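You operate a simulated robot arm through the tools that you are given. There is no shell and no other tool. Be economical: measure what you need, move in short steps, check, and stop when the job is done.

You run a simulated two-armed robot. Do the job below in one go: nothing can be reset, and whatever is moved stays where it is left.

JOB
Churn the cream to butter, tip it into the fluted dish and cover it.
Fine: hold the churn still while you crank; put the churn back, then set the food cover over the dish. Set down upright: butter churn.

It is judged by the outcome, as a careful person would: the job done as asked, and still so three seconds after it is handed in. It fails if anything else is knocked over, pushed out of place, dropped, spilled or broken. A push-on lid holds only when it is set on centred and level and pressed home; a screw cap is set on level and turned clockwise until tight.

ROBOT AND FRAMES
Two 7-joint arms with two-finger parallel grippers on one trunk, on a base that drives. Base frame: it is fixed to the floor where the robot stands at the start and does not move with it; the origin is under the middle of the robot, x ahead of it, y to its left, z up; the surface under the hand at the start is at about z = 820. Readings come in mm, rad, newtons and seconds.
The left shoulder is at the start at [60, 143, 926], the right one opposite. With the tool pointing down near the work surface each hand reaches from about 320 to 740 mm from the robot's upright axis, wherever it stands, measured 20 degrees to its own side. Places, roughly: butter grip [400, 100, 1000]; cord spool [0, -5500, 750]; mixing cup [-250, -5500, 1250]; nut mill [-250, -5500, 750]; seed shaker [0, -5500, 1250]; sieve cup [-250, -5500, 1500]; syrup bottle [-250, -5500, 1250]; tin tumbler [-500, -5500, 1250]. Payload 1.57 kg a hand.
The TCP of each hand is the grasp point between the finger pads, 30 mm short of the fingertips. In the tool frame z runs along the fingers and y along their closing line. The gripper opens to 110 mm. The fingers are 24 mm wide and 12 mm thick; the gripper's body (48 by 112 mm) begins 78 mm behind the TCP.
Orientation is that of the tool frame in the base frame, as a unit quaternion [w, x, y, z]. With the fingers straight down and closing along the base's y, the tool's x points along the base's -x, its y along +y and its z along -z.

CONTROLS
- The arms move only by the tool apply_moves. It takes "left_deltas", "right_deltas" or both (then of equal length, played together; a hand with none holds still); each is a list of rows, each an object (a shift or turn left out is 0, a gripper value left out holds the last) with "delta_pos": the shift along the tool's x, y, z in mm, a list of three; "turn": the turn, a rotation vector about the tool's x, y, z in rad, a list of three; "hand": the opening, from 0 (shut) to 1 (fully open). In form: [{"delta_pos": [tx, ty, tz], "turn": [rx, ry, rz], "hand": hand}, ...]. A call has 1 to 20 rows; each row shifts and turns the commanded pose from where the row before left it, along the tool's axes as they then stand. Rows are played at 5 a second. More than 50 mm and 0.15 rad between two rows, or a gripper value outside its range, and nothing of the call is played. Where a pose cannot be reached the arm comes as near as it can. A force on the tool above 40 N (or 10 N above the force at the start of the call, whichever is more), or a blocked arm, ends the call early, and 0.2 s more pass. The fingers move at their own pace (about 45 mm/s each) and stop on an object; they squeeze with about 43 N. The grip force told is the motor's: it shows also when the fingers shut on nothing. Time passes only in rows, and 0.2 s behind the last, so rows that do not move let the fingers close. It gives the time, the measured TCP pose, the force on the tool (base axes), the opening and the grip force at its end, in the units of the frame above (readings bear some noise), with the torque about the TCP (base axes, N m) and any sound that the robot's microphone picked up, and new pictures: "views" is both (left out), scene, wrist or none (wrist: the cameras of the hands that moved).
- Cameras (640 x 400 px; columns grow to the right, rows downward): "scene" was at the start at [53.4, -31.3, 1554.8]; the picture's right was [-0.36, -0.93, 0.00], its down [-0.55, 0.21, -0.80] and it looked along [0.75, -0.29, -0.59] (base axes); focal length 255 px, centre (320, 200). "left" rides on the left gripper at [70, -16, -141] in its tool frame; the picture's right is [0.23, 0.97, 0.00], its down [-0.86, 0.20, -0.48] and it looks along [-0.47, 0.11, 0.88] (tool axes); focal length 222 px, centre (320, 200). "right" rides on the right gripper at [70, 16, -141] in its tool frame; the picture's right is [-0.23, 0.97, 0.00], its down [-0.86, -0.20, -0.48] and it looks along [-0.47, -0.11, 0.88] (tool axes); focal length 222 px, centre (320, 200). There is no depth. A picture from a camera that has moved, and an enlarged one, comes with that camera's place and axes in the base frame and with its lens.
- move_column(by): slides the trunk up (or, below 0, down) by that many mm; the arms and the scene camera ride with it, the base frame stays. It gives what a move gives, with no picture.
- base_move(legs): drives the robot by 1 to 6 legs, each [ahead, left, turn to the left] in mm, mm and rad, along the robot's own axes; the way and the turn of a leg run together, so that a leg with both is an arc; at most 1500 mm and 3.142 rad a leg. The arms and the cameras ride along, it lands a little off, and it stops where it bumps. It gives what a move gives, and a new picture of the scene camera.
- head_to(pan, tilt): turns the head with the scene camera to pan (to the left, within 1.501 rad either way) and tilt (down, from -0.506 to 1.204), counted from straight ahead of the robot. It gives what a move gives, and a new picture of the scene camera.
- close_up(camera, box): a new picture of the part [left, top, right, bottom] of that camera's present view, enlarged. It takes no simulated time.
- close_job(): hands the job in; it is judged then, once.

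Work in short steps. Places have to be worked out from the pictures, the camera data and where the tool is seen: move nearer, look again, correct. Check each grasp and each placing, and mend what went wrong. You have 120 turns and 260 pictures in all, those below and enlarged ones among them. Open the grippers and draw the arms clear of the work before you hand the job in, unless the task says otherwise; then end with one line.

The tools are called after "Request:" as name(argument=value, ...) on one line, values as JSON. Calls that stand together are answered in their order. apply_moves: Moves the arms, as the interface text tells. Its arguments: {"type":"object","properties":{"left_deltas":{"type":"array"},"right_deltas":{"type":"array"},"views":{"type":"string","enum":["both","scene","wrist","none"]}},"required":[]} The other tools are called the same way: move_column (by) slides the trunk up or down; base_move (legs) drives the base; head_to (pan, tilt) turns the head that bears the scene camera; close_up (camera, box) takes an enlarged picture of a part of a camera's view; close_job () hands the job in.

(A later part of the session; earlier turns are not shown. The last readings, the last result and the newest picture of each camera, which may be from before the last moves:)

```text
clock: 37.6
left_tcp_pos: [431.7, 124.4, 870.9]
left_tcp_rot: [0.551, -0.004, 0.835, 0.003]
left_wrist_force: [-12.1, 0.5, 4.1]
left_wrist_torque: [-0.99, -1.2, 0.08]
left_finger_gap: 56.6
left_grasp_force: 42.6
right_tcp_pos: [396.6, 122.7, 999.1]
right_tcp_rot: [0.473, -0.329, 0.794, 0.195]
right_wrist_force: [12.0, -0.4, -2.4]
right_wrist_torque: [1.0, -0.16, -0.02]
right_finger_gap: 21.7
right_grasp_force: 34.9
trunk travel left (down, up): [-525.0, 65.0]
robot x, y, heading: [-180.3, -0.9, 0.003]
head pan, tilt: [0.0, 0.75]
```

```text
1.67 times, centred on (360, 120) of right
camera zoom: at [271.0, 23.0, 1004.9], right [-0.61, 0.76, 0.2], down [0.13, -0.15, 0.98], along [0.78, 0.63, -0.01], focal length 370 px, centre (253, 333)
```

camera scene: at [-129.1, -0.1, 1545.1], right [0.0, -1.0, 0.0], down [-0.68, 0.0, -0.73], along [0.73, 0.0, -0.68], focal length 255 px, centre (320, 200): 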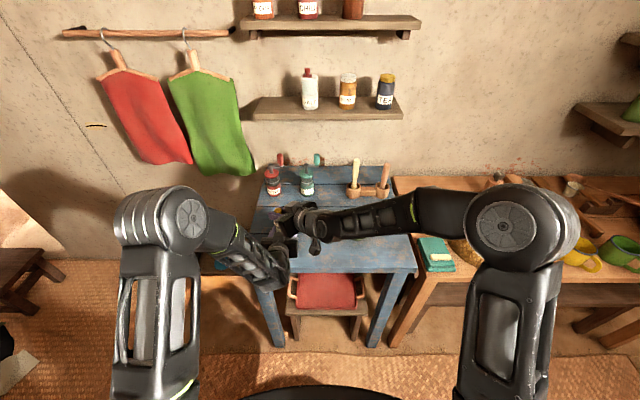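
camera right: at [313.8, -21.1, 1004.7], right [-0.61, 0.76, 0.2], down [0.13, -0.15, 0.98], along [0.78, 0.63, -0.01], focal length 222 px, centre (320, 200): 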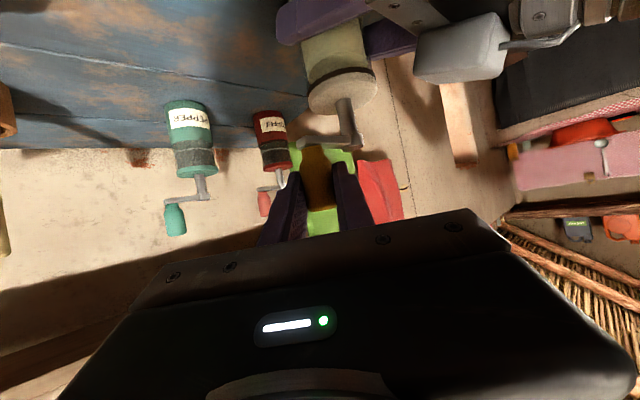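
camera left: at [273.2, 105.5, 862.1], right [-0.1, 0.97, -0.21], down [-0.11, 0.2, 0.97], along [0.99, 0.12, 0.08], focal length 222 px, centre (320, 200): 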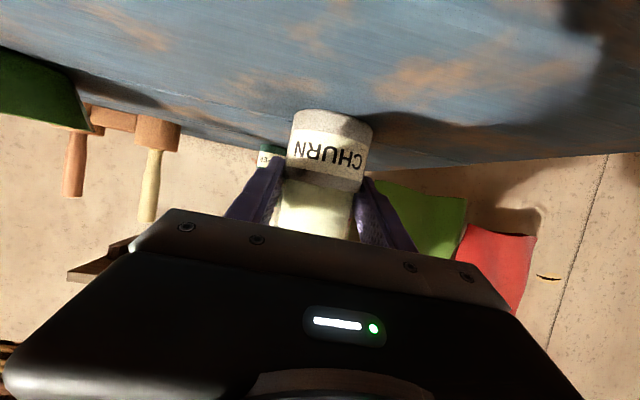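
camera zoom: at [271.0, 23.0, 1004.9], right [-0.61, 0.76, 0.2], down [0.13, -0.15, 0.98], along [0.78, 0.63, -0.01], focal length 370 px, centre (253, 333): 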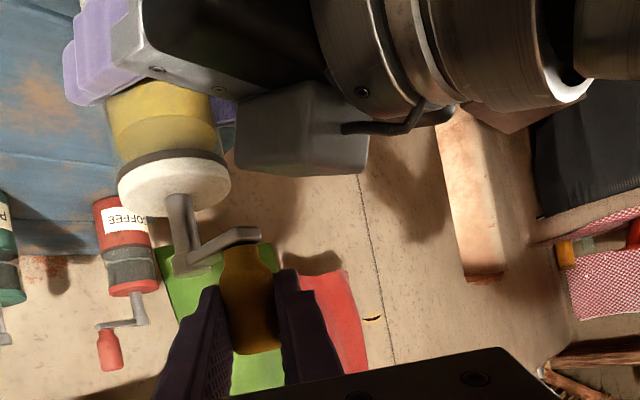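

The window is now fully yellow. I'll add one more turn for certainty, then a quarter turn to park the knob on the +y side, so it faces up when tipping.

Request:
apply_moves(right_deltas=[{"delta_pos": [-5.31, 8.1, 9.78]}, {"delta_pos": [-6.24, 4.25, 11.49]}, {"delta_pos": [-6.56, 0, 12.1]}, {"delta_pos": [-6.24, -4.25, 11.49]}, {"delta_pos": [-5.31, -8.1, 9.78]}, {"delta_pos": [-3.86, -11.13, 7.11]}, {"delta_pos": [-2.03, -13.09, 3.73]}, {"delta_pos": [0, -13.77, 0]}, {"delta_pos": [2.03, -13.09, -3.73]}, {"delta_pos": [3.86, -11.13, -7.11]}, {"delta_pos": [5.31, -8.1, -9.78]}, {"delta_pos": [6.24, -4.25, -11.49]}, {"delta_pos": [6.56, 0, -12.1]}, {"delta_pos": [6.24, 4.25, -11.49]}, {"delta_pos": [5.31, 8.1, -9.78]}, {"delta_pos": [3.86, 11.13, -7.11]}, {"delta_pos": [2.03, 13.09, -3.73]}, {"delta_pos": [0, 13.77, 0]}, {"delta_pos": [-2.03, 13.09, 3.73]}, {"delta_pos": [-3.86, 11.13, 7.11]}], views="none")

Request:
apply_moves(right_deltas=[{"delta_pos": [-5.31, 8.1, 9.78]}, {"delta_pos": [-6.24, 4.25, 11.49]}, {"delta_pos": [-6.56, 0, 12.1]}, {"delta_pos": [-6.24, -4.25, 11.49]}, {"delta_pos": [-5.31, -8.1, 9.78]}], views="scene")

Request:
close_up(camera="right", box=[200, 0, 520, 240])

Request:
close_up(camera="left", box=[160, 60, 480, 260])

```text
clock: 41.8
left_tcp_pos: [429.6, 124.2, 871.2]
left_tcp_rot: [0.55, -0.004, 0.835, 0.005]
left_wrist_force: [-15.6, 0.7, 10.2]
left_wrist_torque: [-0.68, -1.11, -0.04]
left_finger_gap: 56.5
left_grasp_force: 43.1
right_tcp_pos: [395.8, 119.4, 999.6]
right_tcp_rot: [0.472, -0.329, 0.795, 0.195]
right_wrist_force: [15.8, 0.0, -10.7]
right_wrist_torque: [0.6, -0.46, -0.1]
right_finger_gap: 22.3
right_grasp_force: 35.0
trunk travel left (down, up): [-525.0, 65.0]
robot x, y, heading: [-185.8, -2.9, 0.004]
head pan, tilt: [0.0, 0.75]
```

```text
clock: 43.0
left_tcp_pos: [431.4, 126.4, 871.2]
left_tcp_rot: [0.55, -0.005, 0.835, 0.005]
left_wrist_force: [1.9, 17.3, 0.2]
left_wrist_torque: [-1.85, 0.18, 0.12]
left_finger_gap: 56.4
left_grasp_force: 43.0
right_tcp_pos: [438.6, 166.1, 997.7]
right_tcp_rot: [0.471, -0.33, 0.794, 0.196]
right_wrist_force: [-2.0, -17.4, -1.3]
right_wrist_torque: [-0.33, -0.06, -0.02]
right_finger_gap: 22.1
right_grasp_force: 34.3
trunk travel left (down, up): [-525.0, 65.0]
robot x, y, heading: [-183.8, -0.4, -0.002]
head pan, tilt: [0.0, 0.75]
camera scene: at [-128.1, 0.0, 1545.1], right [0.0, -1.0, 0.0], down [-0.68, 0.0, -0.73], along [0.73, 0.0, -0.68], focal length 255 px, centre (320, 200)
```

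scene: 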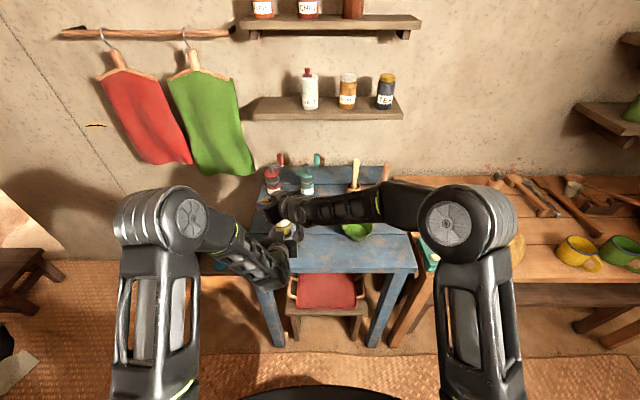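

```text
1.67 times, centred on (360, 120) of right
camera zoom: at [315.1, 67.6, 1004.3], right [-0.61, 0.76, 0.2], down [0.14, -0.15, 0.98], along [0.78, 0.63, -0.01], focal length 370 px, centre (253, 333)
```

zoom: 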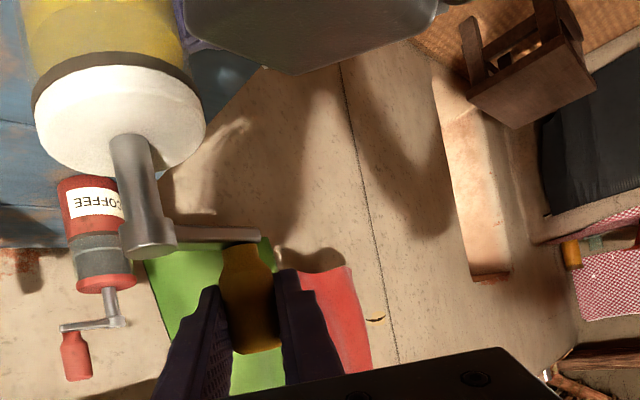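

```text
2.00 times, centred on (320, 160) of left
camera zoom: at [273.8, 107.4, 861.6], right [-0.1, 0.97, -0.21], down [-0.11, 0.2, 0.97], along [0.99, 0.12, 0.08], focal length 444 px, centre (320, 280)
```

zoom: 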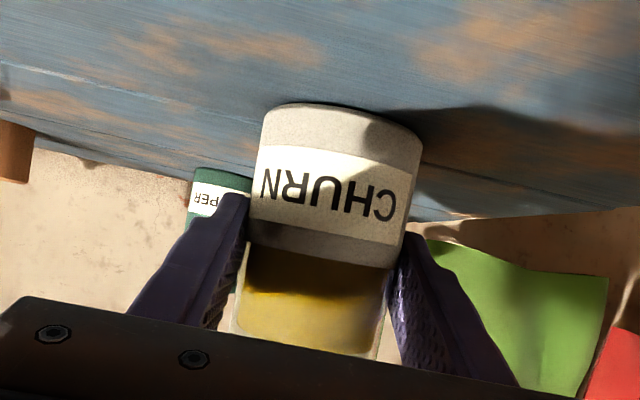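

The butter is done. I'll relax the right hand's load, open, back out along the fingers, and park it to the right.

Request:
apply_moves(right_deltas=[{"delta_pos": [0.67, -1.41, -1.25]}, {"hand": 0.3}, {"hand": 0.6}, {}, {}, {"delta_pos": [0, 0, -36]}, {"delta_pos": [0, 0, -37]}, {"delta_pos": [0, 0, -37]}, {"delta_pos": [14.5, -20.1, -33]}, {"delta_pos": [14.5, -20.1, -33]}, {"delta_pos": [14.5, -20.1, -33]}, {"delta_pos": [14.5, -20.1, -33]}, {"delta_pos": [14.5, -20.1, -33]}, {"delta_pos": [14.5, -20.1, -33]}, {"delta_pos": [14.5, -20.1, -33]}, {"delta_pos": [14.5, -20.1, -33]}, {"delta_pos": [14.5, -20.1, -33]}, {"delta_pos": [14.5, -20.1, -33]}, {}], views="scene")

Request:
close_up(camera="scene", box=[240, 160, 440, 285])

```text
clock: 47.0
left_tcp_pos: [431.1, 124.1, 872.4]
left_tcp_rot: [0.55, -0.003, 0.835, 0.003]
left_wrist_force: [-0.8, 0.8, -1.1]
left_wrist_torque: [0.0, 0.01, 0.01]
left_finger_gap: 56.7
left_grasp_force: 43.2
right_tcp_pos: [259.1, -301.6, 1082.5]
right_tcp_rot: [0.471, -0.331, 0.794, 0.196]
right_wrist_force: [-0.3, 0.4, -0.4]
right_wrist_torque: [0.0, 0.04, 0.0]
right_finger_gap: 66.1
right_grasp_force: 0.0
trunk travel left (down, up): [-525.0, 65.0]
robot x, y, heading: [-181.7, -3.9, 0.005]
head pan, tilt: [0.0, 0.75]
camera scene: at [-128.1, 0.1, 1545.1], right [0.0, -1.0, 0.0], down [-0.68, 0.0, -0.73], along [0.73, 0.0, -0.68], focal length 255 px, centre (320, 200)
```

scene: 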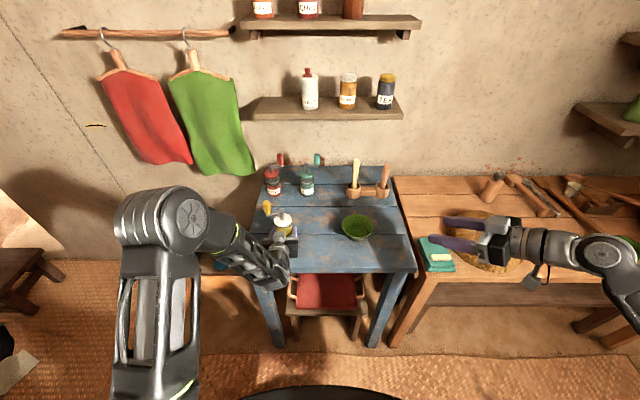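

```text
3.20 times, centred on (340, 222) of scene
camera zoom: at [-128.1, 0.1, 1545.1], right [0.0, -1.0, 0.0], down [-0.68, 0.0, -0.73], along [0.73, 0.0, -0.68], focal length 816 px, centre (256, 128)
```

zoom: 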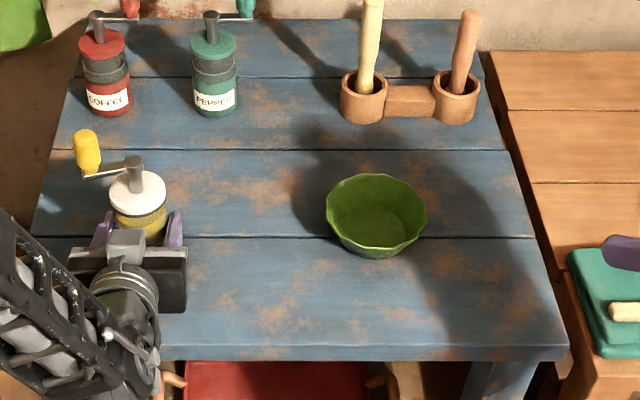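

The dish is centred near (467, -133) with its rim about 45 mm high. I'll lift the churn straight up with the left hand.

Request:
apply_moves(left_deltas=[{"delta_pos": [-9.2, 0, -3.9]}, {"delta_pos": [-18.4, 0, -7.8]}, {"delta_pos": [-27.6, 0, -11.7]}, {"delta_pos": [-27.6, 0, -11.7]}, {"delta_pos": [-27.6, 0, -11.7]}, {"delta_pos": [-27.6, 0, -11.7]}, {}], views="both")

```text
clock: 48.6
left_tcp_pos: [433.8, 123.3, 1020.8]
left_tcp_rot: [0.551, -0.001, 0.834, 0.0]
left_wrist_force: [0.7, -0.3, -1.3]
left_wrist_torque: [-0.03, 0.0, -0.03]
left_finger_gap: 56.3
left_grasp_force: 43.1
right_tcp_pos: [259.6, -301.2, 1082.0]
right_tcp_rot: [0.471, -0.33, 0.794, 0.196]
right_wrist_force: [0.6, -0.7, 0.5]
right_wrist_torque: [-0.02, 0.0, -0.03]
right_finger_gap: 66.4
right_grasp_force: 0.0
trunk travel left (down, up): [-525.0, 65.0]
robot x, y, heading: [-186.6, -1.3, 0.006]
head pan, tilt: [0.0, 0.75]
camera scene: at [-128.0, -0.1, 1545.1], right [0.0, -1.0, 0.0], down [-0.68, 0.0, -0.73], along [0.73, 0.0, -0.68], focal length 255 px, centre (320, 200)
camera left: at [276.4, 106.2, 1010.9], right [-0.09, 0.97, -0.21], down [-0.11, 0.2, 0.97], along [0.99, 0.11, 0.08], focal length 222 px, centre (320, 200)
```

scene: 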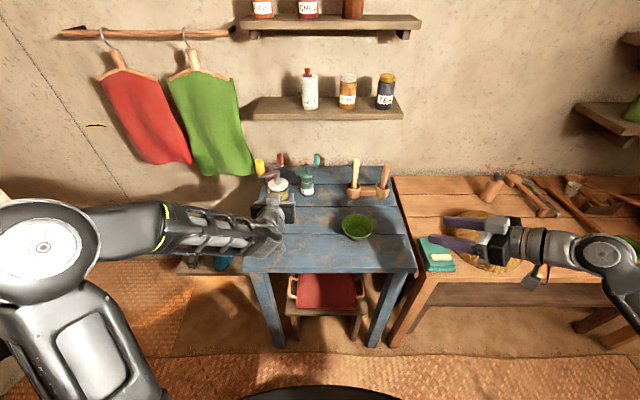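
left: 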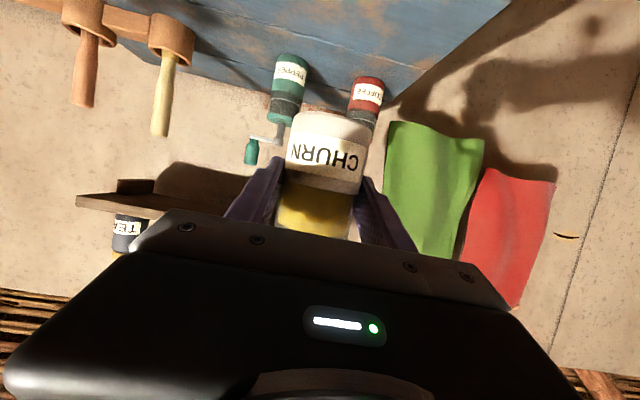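

The churn is lifted and secure. I'll drive so that it comes over by the dish: right 214 mm and forward 58 mm.

Request:
base_move(legs=[[58, -214, 0]])

Request:
close_up(camera="scene", box=[200, 120, 440, 320])

```text
clock: 50.2
left_tcp_pos: [492.5, -86.0, 1019.5]
left_tcp_rot: [0.551, -0.001, 0.834, 0.001]
left_wrist_force: [0.2, -0.6, -1.7]
left_wrist_torque: [0.0, 0.05, 0.03]
left_finger_gap: 56.7
left_grasp_force: 43.5
right_tcp_pos: [318.9, -511.6, 1081.8]
right_tcp_rot: [0.472, -0.33, 0.793, 0.197]
right_wrist_force: [-0.1, -0.3, 0.5]
right_wrist_torque: [0.02, -0.02, -0.01]
right_finger_gap: 66.2
right_grasp_force: 0.1
trunk travel left (down, up): [-525.0, 65.0]
robot x, y, heading: [-123.7, -210.2, 0.006]
head pan, tilt: [0.0, 0.75]
camera scene: at [-67.7, -209.1, 1545.1], right [0.0, -1.0, 0.0], down [-0.68, 0.0, -0.73], along [0.73, 0.0, -0.68], focal length 255 px, centre (320, 200)
```

scene: 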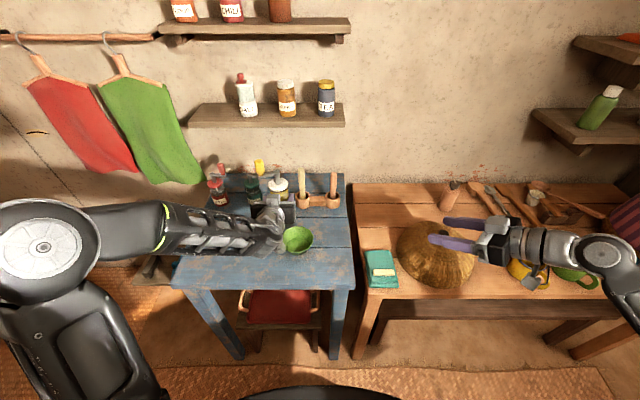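

```text
2.00 times, centred on (320, 220) of scene
camera zoom: at [-67.7, -209.1, 1545.1], right [0.0, -1.0, 0.0], down [-0.68, 0.0, -0.73], along [0.73, 0.0, -0.68], focal length 510 px, centre (320, 160)
```

zoom: 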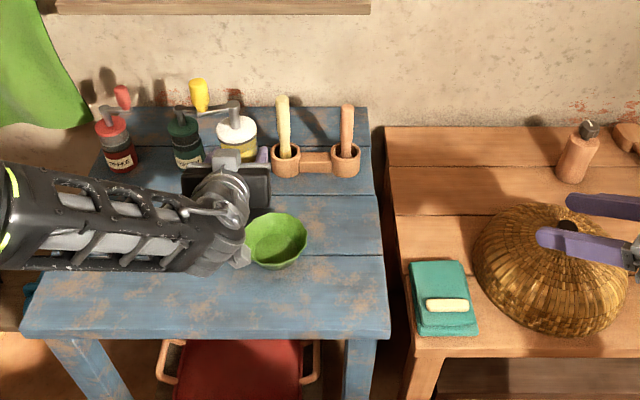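

I'll lower the churn to just above the dish and begin rolling it towards -y, then check.

Request:
apply_moves(left_deltas=[{"delta_pos": [20.5, -3, 7.2]}, {"delta_pos": [20.5, -3, 7.2]}, {"delta_pos": [20.5, 0, 7.2]}, {}, {"turn": [0, 0, 0.14]}, {"turn": [0, 0, 0.14]}, {"turn": [0, 0, 0.14]}, {"turn": [0, 0, 0.14]}, {}], views="both")

Request:
close_up(camera="scene", box=[200, 140, 360, 280])

```text
clock: 52.2
left_tcp_pos: [488.6, -91.3, 957.1]
left_tcp_rot: [0.53, 0.231, 0.802, 0.153]
left_wrist_force: [-0.2, 0.0, -1.7]
left_wrist_torque: [0.03, 0.01, 0.01]
left_finger_gap: 56.6
left_grasp_force: 42.8
right_tcp_pos: [319.5, -509.6, 1083.7]
right_tcp_rot: [0.471, -0.33, 0.795, 0.195]
right_wrist_force: [-0.7, 0.0, -0.1]
right_wrist_torque: [0.02, 0.07, 0.01]
right_finger_gap: 66.0
right_grasp_force: 0.0
trunk travel left (down, up): [-525.0, 65.0]
robot x, y, heading: [-123.8, -208.4, 0.002]
head pan, tilt: [0.0, 0.75]
camera scene: at [-68.1, -207.7, 1545.1], right [0.0, -1.0, 0.0], down [-0.68, 0.0, -0.73], along [0.73, 0.0, -0.68], focal length 255 px, centre (320, 200)
camera left: at [332.3, -68.8, 947.9], right [0.13, 0.95, 0.3], down [-0.11, -0.29, 0.95], along [0.99, -0.15, 0.07], focal length 222 px, centre (320, 200)
```

scene: 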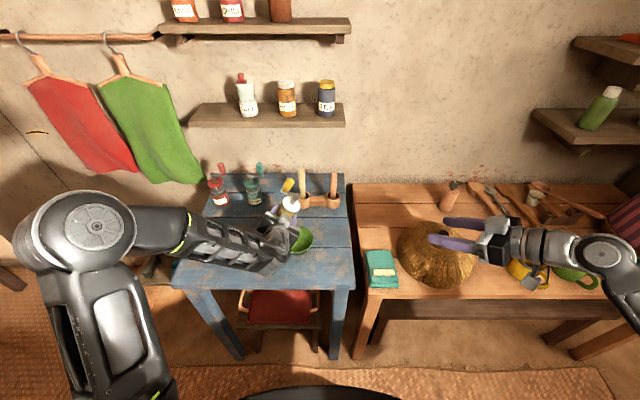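
left: 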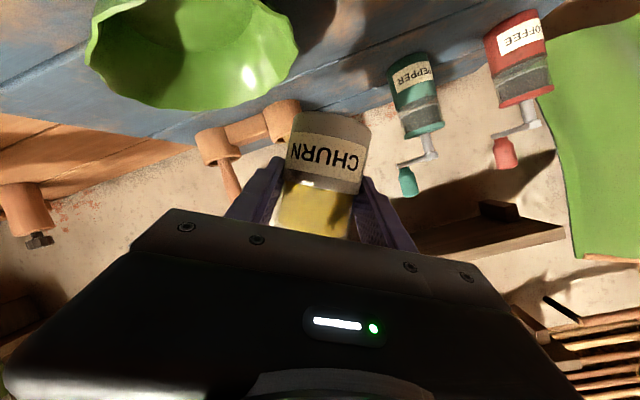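

```text
2.86 times, centred on (280, 210) of scene
camera zoom: at [-68.1, -207.7, 1545.1], right [0.0, -1.0, 0.0], down [-0.68, 0.0, -0.73], along [0.73, 0.0, -0.68], focal length 729 px, centre (434, 171)
```

zoom: 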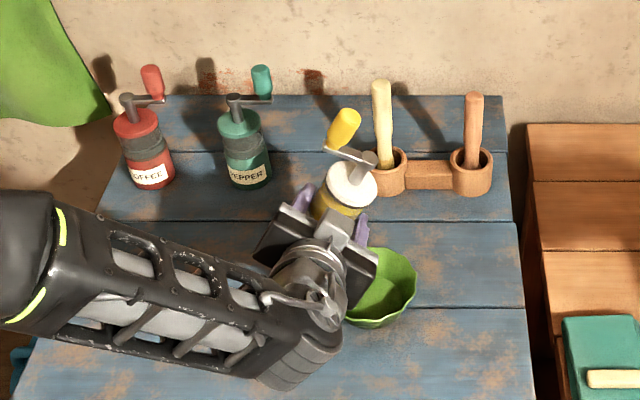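

It is tipping the right way and the dish is confirmed at (464, -136). I'll roll on slowly to about 1.7 rad and look.

Request:
apply_moves(left_deltas=[{"turn": [0, 0, 0.14]}, {"turn": [0, 0, 0.14]}, {"turn": [0, 0, 0.14]}, {"turn": [0, 0, 0.14]}, {"turn": [0, 0, 0.14]}, {"turn": [0, 0, 0.14]}, {"turn": [0, 0, 0.14]}, {"turn": [0, 0, 0.14]}, {}, {}], views="both")

Request:
close_up(camera="scene", box=[200, 140, 360, 280])

```text
clock: 54.4
left_tcp_pos: [488.2, -90.5, 954.5]
left_tcp_rot: [0.367, 0.621, 0.557, 0.412]
left_wrist_force: [-0.1, 0.6, -1.8]
left_wrist_torque: [0.03, 0.0, -0.01]
left_finger_gap: 56.9
left_grasp_force: 43.0
right_tcp_pos: [319.5, -509.9, 1083.4]
right_tcp_rot: [0.471, -0.331, 0.794, 0.196]
right_wrist_force: [0.0, 1.0, 0.3]
right_wrist_torque: [-0.01, -0.04, 0.01]
right_finger_gap: 66.0
right_grasp_force: 0.1
trunk travel left (down, up): [-525.0, 65.0]
robot x, y, heading: [-124.5, -209.8, 0.002]
head pan, tilt: [0.0, 0.75]
camera scene: at [-68.1, -207.8, 1545.1], right [0.0, -1.0, 0.0], down [-0.68, 0.0, -0.73], along [0.73, 0.0, -0.68], focal length 255 px, centre (320, 200)
camera left: at [355.9, -20.2, 1001.7], right [0.39, 0.12, 0.91], down [-0.4, -0.87, 0.28], along [0.83, -0.47, -0.29], focal length 222 px, centre (320, 200)
```

scene: 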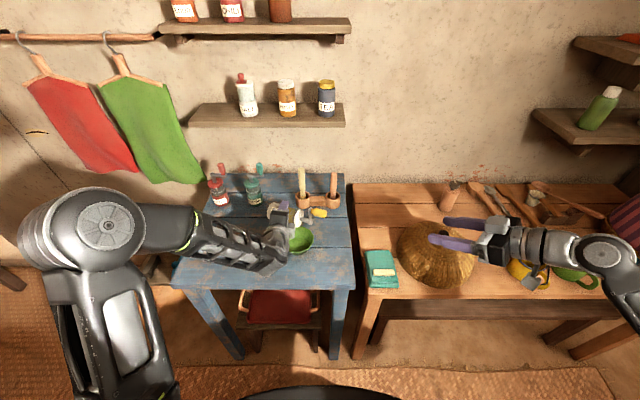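
left: 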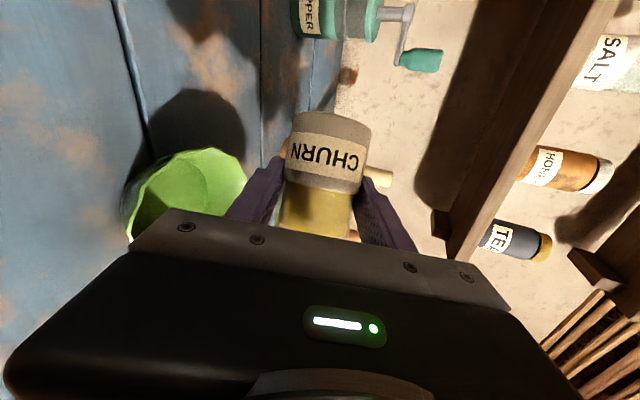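

```text
2.86 times, centred on (280, 210) of scene
camera zoom: at [-68.1, -207.8, 1545.1], right [0.0, -1.0, 0.0], down [-0.68, 0.0, -0.73], along [0.73, 0.0, -0.68], focal length 729 px, centre (434, 171)
```

zoom: 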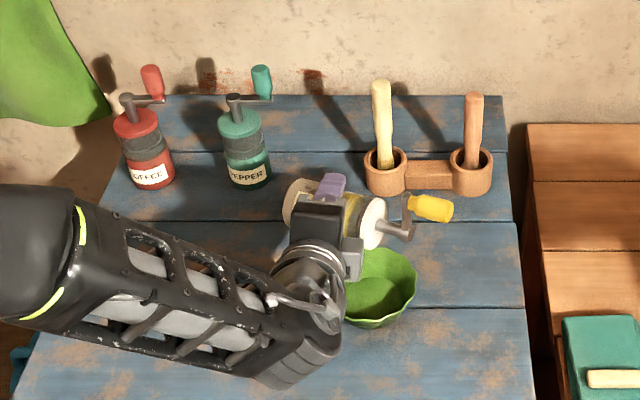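

The mouth is over the dish and butter is still inside. I'll tip further.

Request:
apply_moves(left_deltas=[{"turn": [0, 0, 0.14]}, {"turn": [0, 0, 0.14]}, {"turn": [0, 0, 0.14]}, {"turn": [0, 0, 0.14]}, {"turn": [0, 0, 0.14]}, {}, {}, {}, {}], views="both")

Request:
close_up(camera="scene", box=[200, 140, 360, 280])

```text
clock: 56.4
left_tcp_pos: [489.7, -90.3, 955.4]
left_tcp_rot: [0.205, 0.774, 0.311, 0.512]
left_wrist_force: [0.0, -0.7, -1.1]
left_wrist_torque: [0.03, -0.02, -0.03]
left_finger_gap: 56.2
left_grasp_force: 42.9
right_tcp_pos: [318.9, -508.6, 1083.0]
right_tcp_rot: [0.471, -0.331, 0.794, 0.196]
right_wrist_force: [0.4, -0.5, -0.4]
right_wrist_torque: [-0.03, 0.0, -0.03]
right_finger_gap: 65.8
right_grasp_force: 0.0
trunk travel left (down, up): [-525.0, 65.0]
robot x, y, heading: [-122.5, -205.9, 0.003]
head pan, tilt: [0.0, 0.75]
camera scene: at [-68.1, -207.8, 1545.1], right [0.0, -1.0, 0.0], down [-0.68, 0.0, -0.73], along [0.73, 0.0, -0.68], focal length 255 px, centre (320, 200)
camera left: at [374.8, -31.0, 1046.0], right [0.33, -0.55, 0.77], down [-0.63, -0.74, -0.26], along [0.71, -0.4, -0.58], focal length 222 px, centre (320, 200)
```

scene: 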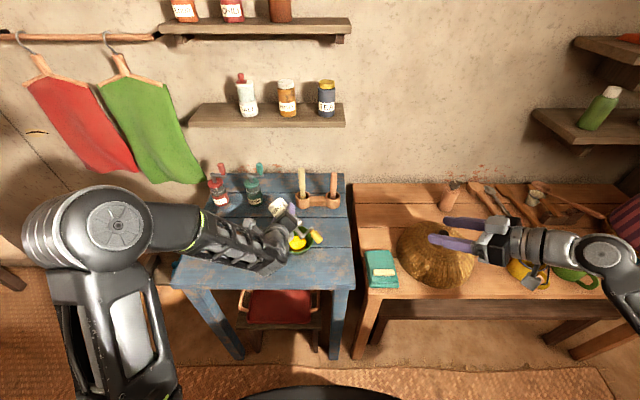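
left: 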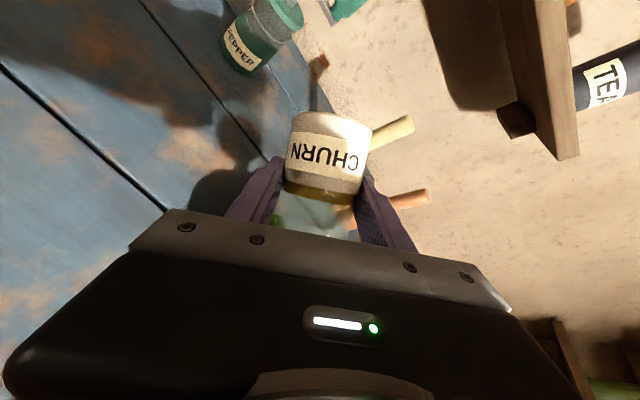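

```text
2.86 times, centred on (280, 210) of scene
camera zoom: at [-68.1, -207.8, 1545.1], right [0.0, -1.0, 0.0], down [-0.68, 0.0, -0.73], along [0.73, 0.0, -0.68], focal length 729 px, centre (434, 171)
```

zoom: 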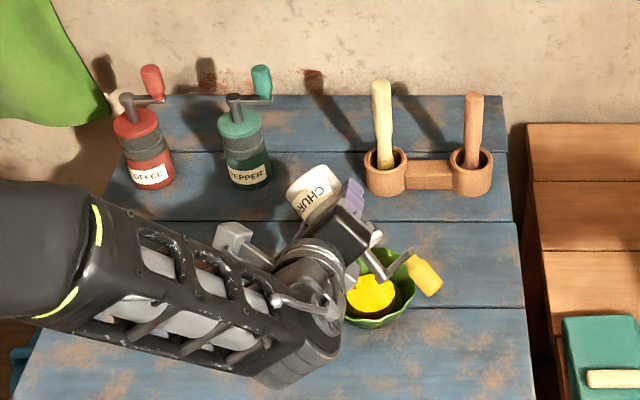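

The butter has dropped into the dish. I'll dwell and check whether any remains in the window.

Request:
apply_moves(left_deltas=[{}, {}, {}, {}, {}, {}, {}, {}], views="none")

Request:
close_up(camera="left", box=[220, 80, 420, 260])

Request:
close_up(camera="scene", box=[260, 180, 340, 260])

```text
clock: 58.2
left_tcp_pos: [490.3, -90.6, 954.1]
left_tcp_rot: [0.206, 0.774, 0.311, 0.512]
left_wrist_force: [0.1, 0.0, -0.8]
left_wrist_torque: [0.06, 0.03, -0.01]
left_finger_gap: 56.7
left_grasp_force: 42.7
right_tcp_pos: [319.4, -510.6, 1083.3]
right_tcp_rot: [0.471, -0.33, 0.794, 0.196]
right_wrist_force: [-0.2, -0.3, 0.0]
right_wrist_torque: [-0.02, -0.01, 0.03]
right_finger_gap: 66.0
right_grasp_force: 0.1
trunk travel left (down, up): [-525.0, 65.0]
robot x, y, heading: [-123.6, -205.6, 0.006]
head pan, tilt: [0.0, 0.75]
```

```text
2.22 times, centred on (320, 170) of left
camera zoom: at [374.8, -31.0, 1046.0], right [0.33, -0.55, 0.77], down [-0.63, -0.74, -0.26], along [0.71, -0.4, -0.58], focal length 494 px, centre (320, 267)
```

zoom: 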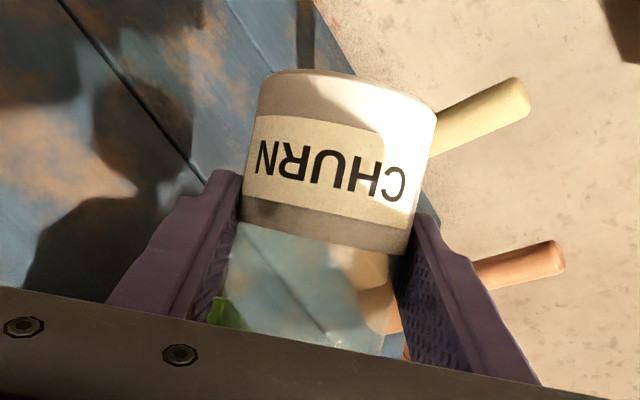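

```text
5.00 times, centred on (300, 220) of scene
camera zoom: at [-68.1, -207.7, 1545.1], right [0.0, -1.0, 0.0], down [-0.68, 0.0, -0.73], along [0.73, 0.0, -0.68], focal length 1275 px, centre (420, 100)
```

zoom: 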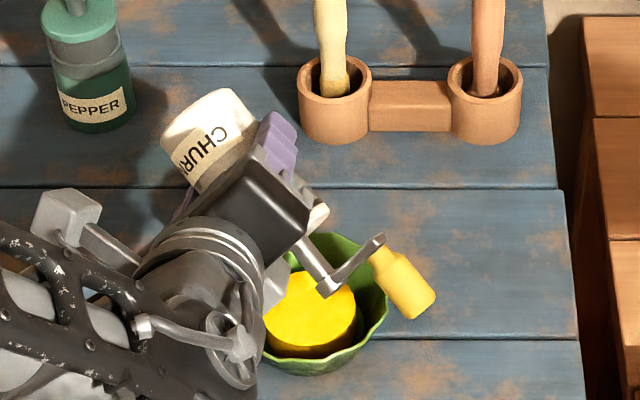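

The churn is empty and all the butter sits in the dish. I'll lift and roll back upright.

Request:
apply_moves(left_deltas=[{"delta_pos": [19.9, 19.1, -11.7]}, {"delta_pos": [19.9, 19.1, -11.7]}, {"turn": [0, 0, -0.14]}, {"turn": [0, 0, -0.14]}, {"turn": [0, 0, -0.14]}, {"turn": [0, 0, -0.14]}, {"turn": [0, 0, -0.14]}, {"turn": [0, 0, -0.14]}, {"turn": [0, 0, -0.14]}, {"turn": [0, 0, -0.14]}, {"turn": [0, 0, -0.14]}, {"turn": [0, 0, -0.14]}, {"turn": [0, 0, -0.14]}, {"turn": [0, 0, -0.14]}, {"turn": [0, 0, -0.14]}, {"turn": [0, 0, -0.14]}, {"turn": [0, 0, -0.14]}, {"turn": [0, 0, -0.14]}, {"turn": [0, 0, -0.14]}, {}], views="scene")

```text
clock: 62.4
left_tcp_pos: [489.0, -90.4, 1014.6]
left_tcp_rot: [0.552, -0.002, 0.834, 0.0]
left_wrist_force: [0.5, -0.1, -1.4]
left_wrist_torque: [-0.01, 0.0, -0.03]
left_finger_gap: 56.5
left_grasp_force: 43.4
right_tcp_pos: [319.3, -509.0, 1083.2]
right_tcp_rot: [0.472, -0.33, 0.794, 0.196]
right_wrist_force: [-0.1, -0.5, -0.5]
right_wrist_torque: [-0.01, 0.0, 0.01]
right_finger_gap: 66.1
right_grasp_force: 0.1
trunk travel left (down, up): [-525.0, 65.0]
robot x, y, heading: [-123.8, -207.9, 0.002]
head pan, tilt: [0.0, 0.75]
camera scene: at [-68.1, -207.8, 1545.1], right [0.0, -1.0, 0.0], down [-0.68, 0.0, -0.73], along [0.73, 0.0, -0.68], focal length 255 px, centre (320, 200)
```

scene: 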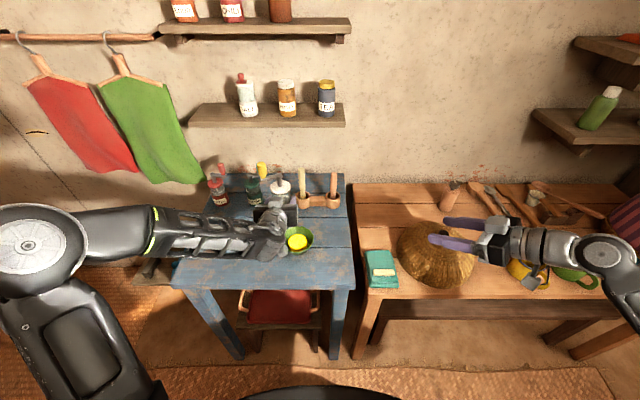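

Upright again with the same orientation as when grasped. I'll drive back to above the churn's original spot.

Request:
base_move(legs=[[-57, 217, 0]])

```text
clock: 64.1
left_tcp_pos: [433.0, 121.5, 1015.5]
left_tcp_rot: [0.552, -0.003, 0.834, 0.001]
left_wrist_force: [-0.9, 0.1, -1.3]
left_wrist_torque: [-0.03, 0.0, 0.02]
left_finger_gap: 56.5
left_grasp_force: 43.2
right_tcp_pos: [262.8, -297.4, 1083.6]
right_tcp_rot: [0.471, -0.331, 0.793, 0.196]
right_wrist_force: [0.8, 1.2, -0.1]
right_wrist_torque: [-0.03, 0.01, -0.01]
right_finger_gap: 65.7
right_grasp_force: 0.1
trunk travel left (down, up): [-525.0, 65.0]
robot x, y, heading: [-180.9, -0.1, 0.005]
head pan, tilt: [0.0, 0.75]
camera scene: at [-124.6, 3.8, 1545.1], right [0.01, -1.0, 0.0], down [-0.68, 0.0, -0.73], along [0.73, 0.0, -0.68], focal length 255 px, centre (320, 200)
```

scene: 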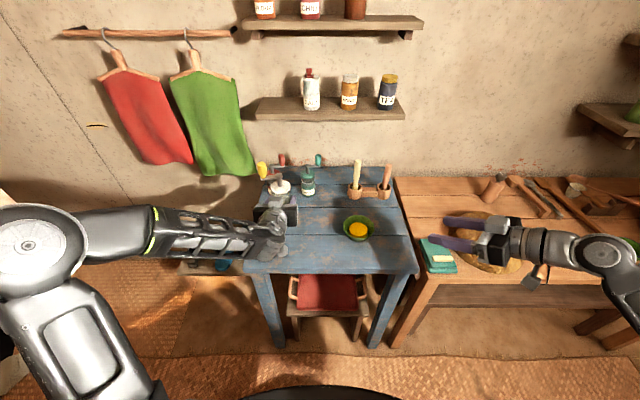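

I'll lower 134 mm first, then approach gently until contact.

Request:
apply_moves(left_deltas=[{"delta_pos": [24.7, 2.5, 10.1]}, {"delta_pos": [24.7, 2.5, 10.1]}, {"delta_pos": [24.7, 0, 10.5]}, {"delta_pos": [24.7, 0, 10.5]}, {"delta_pos": [24.7, 0, 10.5]}, {}, {}], views="wrist")

```text
clock: 65.7
left_tcp_pos: [431.0, 126.2, 880.9]
left_tcp_rot: [0.552, -0.003, 0.834, 0.003]
left_wrist_force: [-0.3, -0.4, -1.1]
left_wrist_torque: [0.0, -0.04, 0.02]
left_finger_gap: 56.4
left_grasp_force: 42.9
right_tcp_pos: [263.8, -297.5, 1082.9]
right_tcp_rot: [0.472, -0.331, 0.793, 0.197]
right_wrist_force: [-0.3, 0.0, -0.8]
right_wrist_torque: [-0.02, -0.03, 0.02]
right_finger_gap: 65.7
right_grasp_force: 0.0
trunk travel left (down, up): [-525.0, 65.0]
robot x, y, heading: [-178.3, 3.9, 0.006]
head pan, tilt: [0.0, 0.75]
camera left: at [273.6, 109.5, 872.5], right [-0.1, 0.97, -0.21], down [-0.11, 0.2, 0.97], along [0.99, 0.12, 0.09], focal length 222 px, centre (320, 200)
```

left: 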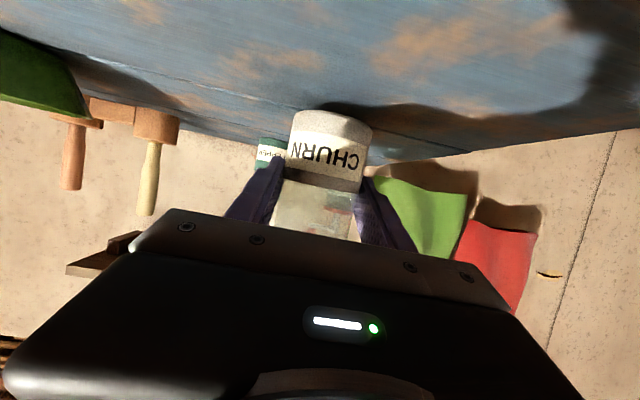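

About 9 mm remain, so I'll lower in small steps.

Request:
apply_moves(left_deltas=[{"delta_pos": [2.75, 0, 1.17]}, {"delta_pos": [2.75, 0, 1.17]}, {"delta_pos": [1.85, 0, 0.78]}, {"delta_pos": [1.4, 0, 0.6]}, {}], views="none")

```text
clock: 66.9
left_tcp_pos: [431.4, 124.6, 871.6]
left_tcp_rot: [0.551, -0.004, 0.834, 0.003]
left_wrist_force: [-0.2, -0.7, -0.9]
left_wrist_torque: [0.01, 0.02, -0.02]
left_finger_gap: 56.3
left_grasp_force: 43.2
right_tcp_pos: [264.3, -297.4, 1082.6]
right_tcp_rot: [0.471, -0.332, 0.793, 0.197]
right_wrist_force: [-0.3, -0.1, 0.3]
right_wrist_torque: [0.0, -0.02, -0.02]
right_finger_gap: 65.8
right_grasp_force: 0.1
trunk travel left (down, up): [-525.0, 65.0]
robot x, y, heading: [-181.1, 3.2, 0.008]
head pan, tilt: [0.0, 0.75]
```

Request:
apply_moves(left_deltas=[{"delta_pos": [0.92, 0, 0.39]}, {"delta_pos": [0.92, 0, 0.39]}, {}], views="none")

```text
clock: 67.7
left_tcp_pos: [431.8, 124.5, 871.8]
left_tcp_rot: [0.552, -0.003, 0.834, 0.002]
left_wrist_force: [2.1, 2.8, 8.0]
left_wrist_torque: [0.05, -0.34, 0.09]
left_finger_gap: 56.6
left_grasp_force: 43.1
right_tcp_pos: [263.4, -297.8, 1083.2]
right_tcp_rot: [0.471, -0.333, 0.793, 0.198]
right_wrist_force: [0.0, 0.2, -0.5]
right_wrist_torque: [0.04, 0.03, -0.01]
right_finger_gap: 66.2
right_grasp_force: 0.0
trunk travel left (down, up): [-525.0, 65.0]
robot x, y, heading: [-178.0, 5.3, 0.008]
head pan, tilt: [0.0, 0.75]
```

Contact with the table (8 N). I'll ease slightly, open, and check before retreating.

Request:
apply_moves(left_deltas=[{"delta_pos": [-0.6, 0, -0.25]}, {"hand": 0.55}, {"hand": 0.7}, {"hand": 0.9}, {"hand": 1.0}, {}, {}, {}], views="wrist")

Request:
close_up(camera="scene", box=[230, 160, 400, 280])

```text
clock: 69.5
left_tcp_pos: [431.7, 123.6, 871.0]
left_tcp_rot: [0.551, -0.002, 0.834, 0.002]
left_wrist_force: [0.1, 0.3, 0.2]
left_wrist_torque: [-0.01, 0.02, -0.01]
left_finger_gap: 110.0
left_grasp_force: 0.1
right_tcp_pos: [263.1, -297.4, 1083.1]
right_tcp_rot: [0.471, -0.331, 0.793, 0.197]
right_wrist_force: [-0.6, -1.5, -0.6]
right_wrist_torque: [-0.01, 0.0, 0.0]
right_finger_gap: 66.0
right_grasp_force: 0.0
trunk travel left (down, up): [-525.0, 65.0]
robot x, y, heading: [-180.5, 3.9, 0.006]
head pan, tilt: [0.0, 0.75]
camera left: at [274.4, 107.3, 860.9], right [-0.1, 0.97, -0.21], down [-0.11, 0.2, 0.97], along [0.99, 0.12, 0.08], focal length 222 px, centre (320, 200)
```

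left: 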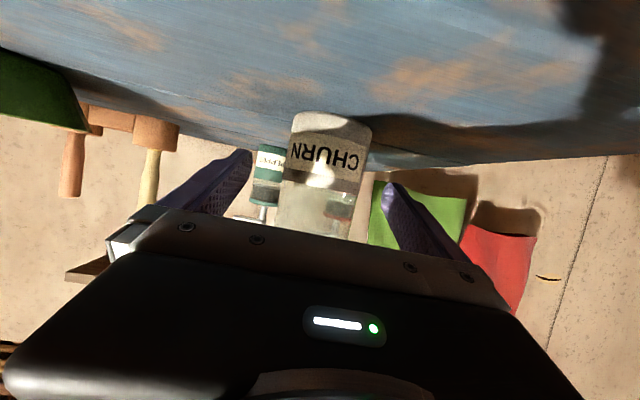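

```text
3.33 times, centred on (315, 220) of scene
camera zoom: at [-124.4, 2.4, 1545.1], right [0.01, -1.0, 0.0], down [-0.68, 0.0, -0.73], along [0.73, 0.0, -0.68], focal length 850 px, centre (337, 133)
```

zoom: 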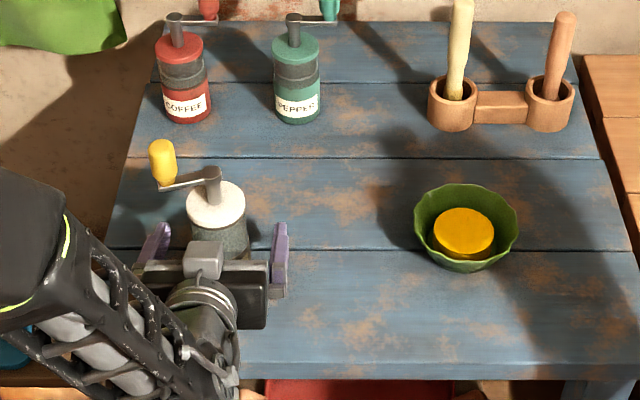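

The churn stands upright and free. I'll withdraw the left hand straight back, then up and to the left.

Request:
apply_moves(left_deltas=[{"delta_pos": [0, 0, -30]}, {"delta_pos": [0, 0, -30]}, {"delta_pos": [0, 0, -35]}, {"delta_pos": [-28, 0, -12]}, {"delta_pos": [-28, 30, -12]}, {"delta_pos": [-28, 35, -12]}, {"delta_pos": [0, 40, 0]}, {"delta_pos": [0, 40, 0]}, {"delta_pos": [0, 40, 0]}, {}], views="scene")

Request:
close_up(camera="scene", box=[230, 160, 400, 280])

Request:
close_up(camera="scene", box=[380, 160, 620, 320])

```text
clock: 71.7
left_tcp_pos: [357.7, 275.1, 1000.6]
left_tcp_rot: [0.553, 0.0, 0.833, -0.001]
left_wrist_force: [-1.6, 5.1, -1.4]
left_wrist_torque: [-0.25, -0.24, -0.51]
left_finger_gap: 109.9
left_grasp_force: 0.3
left hand out of reach, approached as far as the arm can: row 5, 6, 7, 8
right_tcp_pos: [261.0, -295.8, 1082.9]
right_tcp_rot: [0.472, -0.331, 0.793, 0.196]
right_wrist_force: [-0.1, -0.2, -0.6]
right_wrist_torque: [0.02, 0.02, 0.0]
right_finger_gap: 65.9
right_grasp_force: 0.1
trunk travel left (down, up): [-525.0, 65.0]
robot x, y, heading: [-180.0, 3.8, 0.009]
head pan, tilt: [0.0, 0.75]
camera scene: at [-126.2, 3.9, 1545.0], right [0.01, -1.0, 0.0], down [-0.68, 0.0, -0.73], along [0.73, 0.0, -0.68], focal length 255 px, centre (320, 200)
```

scene: 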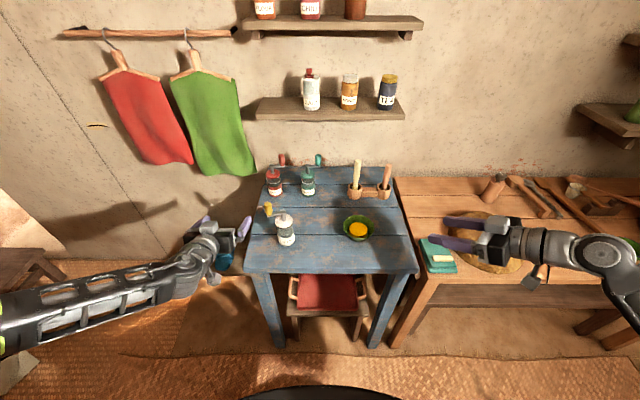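

```text
3.33 times, centred on (315, 220) of scene
camera zoom: at [-126.2, 3.9, 1545.0], right [0.01, -1.0, 0.0], down [-0.68, 0.0, -0.73], along [0.73, 0.0, -0.68], focal length 850 px, centre (337, 133)
```

zoom: 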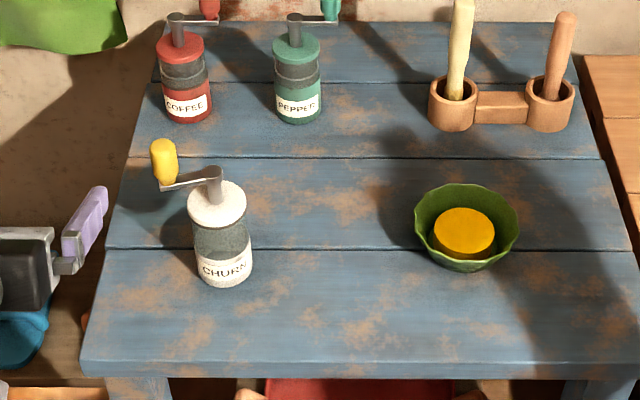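

```text
2.50 times, centred on (500, 240) of scene
camera zoom: at [-126.2, 3.9, 1545.0], right [0.01, -1.0, 0.0], down [-0.68, 0.0, -0.73], along [0.73, 0.0, -0.68], focal length 638 px, centre (-130, 100)
```

zoom: 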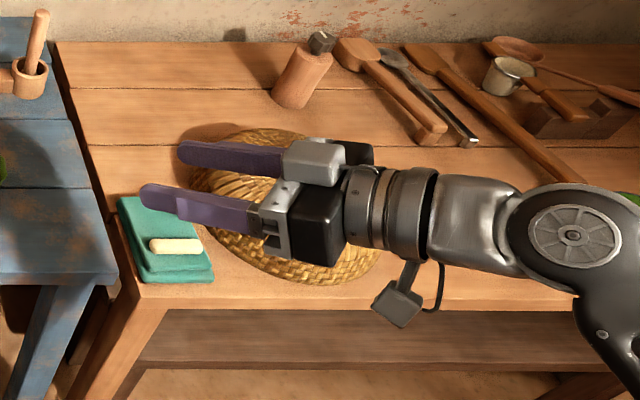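

The churn is back in place, upright, and the butter is in the dish. Next is the cover. I'll fold the left hand back clear of the table and turn the right hand to point straight down.

Request:
apply_moves(left_deltas=[{"turn": [0, 0.146, 0]}, {"turn": [0, 0.146, 0]}, {"turn": [0, 0.146, 0]}, {"turn": [0, 0.146, 0]}, {"turn": [0, 0.146, 0]}, {"turn": [0, 0.146, 0]}, {"turn": [0, 0.146, 0]}, {"turn": [0, 0.146, 0]}, {"delta_pos": [40, 5, -12]}, {"delta_pos": [40, 5, -12]}, {"delta_pos": [40, 5, -12]}, {"delta_pos": [40, 5, -12]}, {"delta_pos": [38, 5, -12]}, {}, {}, {}, {}, {}, {}], right_deltas=[{"turn": [0, 0.134, 0]}, {"turn": [0, 0.134, 0]}, {"turn": [0, 0.134, 0]}, {"turn": [0, 0.134, 0]}, {"turn": [0, 0.134, 0]}, {"turn": [0, 0.134, 0]}, {"turn": [0, 0.134, 0]}, {"turn": [0, 0.134, 0]}, {"turn": [0, 0, 0.131]}, {"turn": [0, 0, 0.131]}, {"turn": [0, 0, 0.131]}, {"turn": [0, 0, 0.131]}, {"turn": [0, 0, 0.131]}, {"turn": [0, 0, 0.131]}, {"delta_pos": [-9.5, 32.5, 0]}, {"delta_pos": [-9.5, 32.5, 0]}, {"delta_pos": [-9.5, 32.5, 0]}, {"delta_pos": [-9.5, 32.5, 0]}, {}], views="scene")

```text
clock: 75.7
left_tcp_pos: [164.8, 301.5, 1060.2]
left_tcp_rot: [0.0, -0.003, 1.0, 0.0]
left_wrist_force: [0.4, 0.3, 0.0]
left_wrist_torque: [0.0, -0.05, -0.01]
left_finger_gap: 110.1
left_grasp_force: 0.0
right_tcp_pos: [300.1, -169.8, 1085.6]
right_tcp_rot: [0.0, -0.003, 1.0, 0.0]
right_wrist_force: [-0.1, -0.9, 0.6]
right_wrist_torque: [0.0, 0.01, -0.01]
right_finger_gap: 65.6
right_grasp_force: 0.1
trunk travel left (down, up): [-525.0, 65.0]
robot x, y, heading: [-178.7, 1.9, 0.004]
head pan, tilt: [0.0, 0.75]
camera scene: at [-124.5, 1.9, 1545.1], right [0.01, -1.0, 0.0], down [-0.68, 0.0, -0.73], along [0.73, 0.0, -0.68], focal length 255 px, centre (320, 200)
```

scene: 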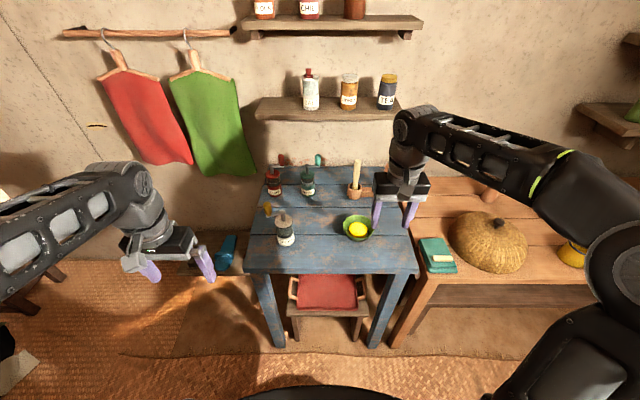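

The cover's knob triangulates to about (458, -597, 906). I'll drive to bring the right hand above it.

Request:
base_move(legs=[[140, -420, 0]])

Request:
close_up(camera="right", box=[0, 0, 640, 400])

```text
clock: 78.4
left_tcp_pos: [306.3, -126.5, 1060.1]
left_tcp_rot: [-0.001, -0.003, 1.0, 0.0]
left_wrist_force: [-0.3, -0.1, 0.6]
left_wrist_torque: [0.03, 0.0, -0.02]
left_finger_gap: 110.1
left_grasp_force: 0.0
right_tcp_pos: [441.9, -598.8, 1084.6]
right_tcp_rot: [0.0, -0.003, 1.0, 0.001]
right_wrist_force: [0.3, -0.4, 0.8]
right_wrist_torque: [-0.01, 0.02, 0.04]
right_finger_gap: 65.9
right_grasp_force: 0.1
trunk travel left (down, up): [-525.0, 65.0]
robot x, y, heading: [-37.8, -426.7, 0.003]
head pan, tilt: [0.0, 0.75]
camera scene: at [16.1, -427.8, 1545.1], right [0.01, -1.0, 0.0], down [-0.68, 0.0, -0.73], along [0.73, 0.0, -0.68], focal length 255 px, centre (320, 200)
```

scene: 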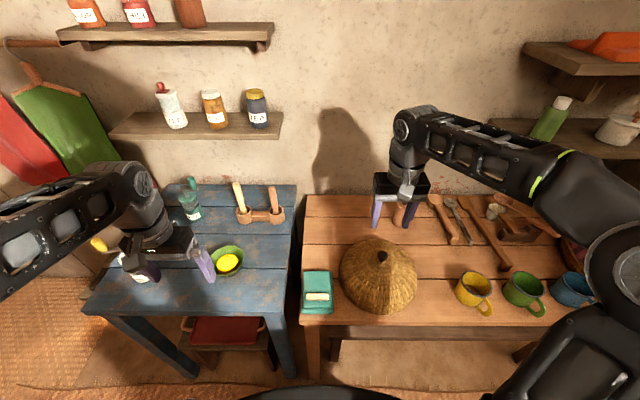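

```text
1.00 times, centred on (320, 200) of right (not enlarged: the box is as wide or as high as the picture)
camera zoom: at [369.6, -582.5, 1226.0], right [0.22, 0.98, 0.0], down [0.86, -0.19, 0.48], along [0.47, -0.11, -0.88], focal length 222 px, centre (320, 200)
```

zoom: 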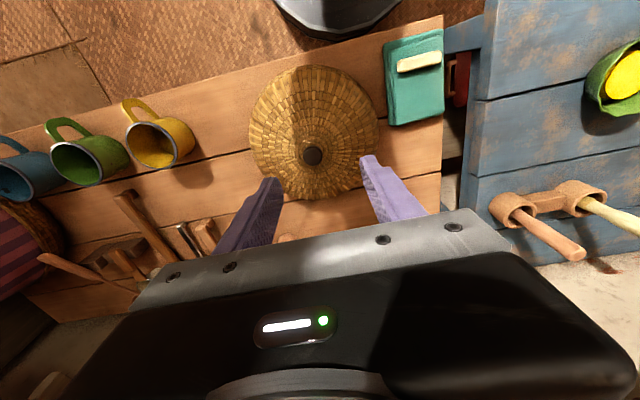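

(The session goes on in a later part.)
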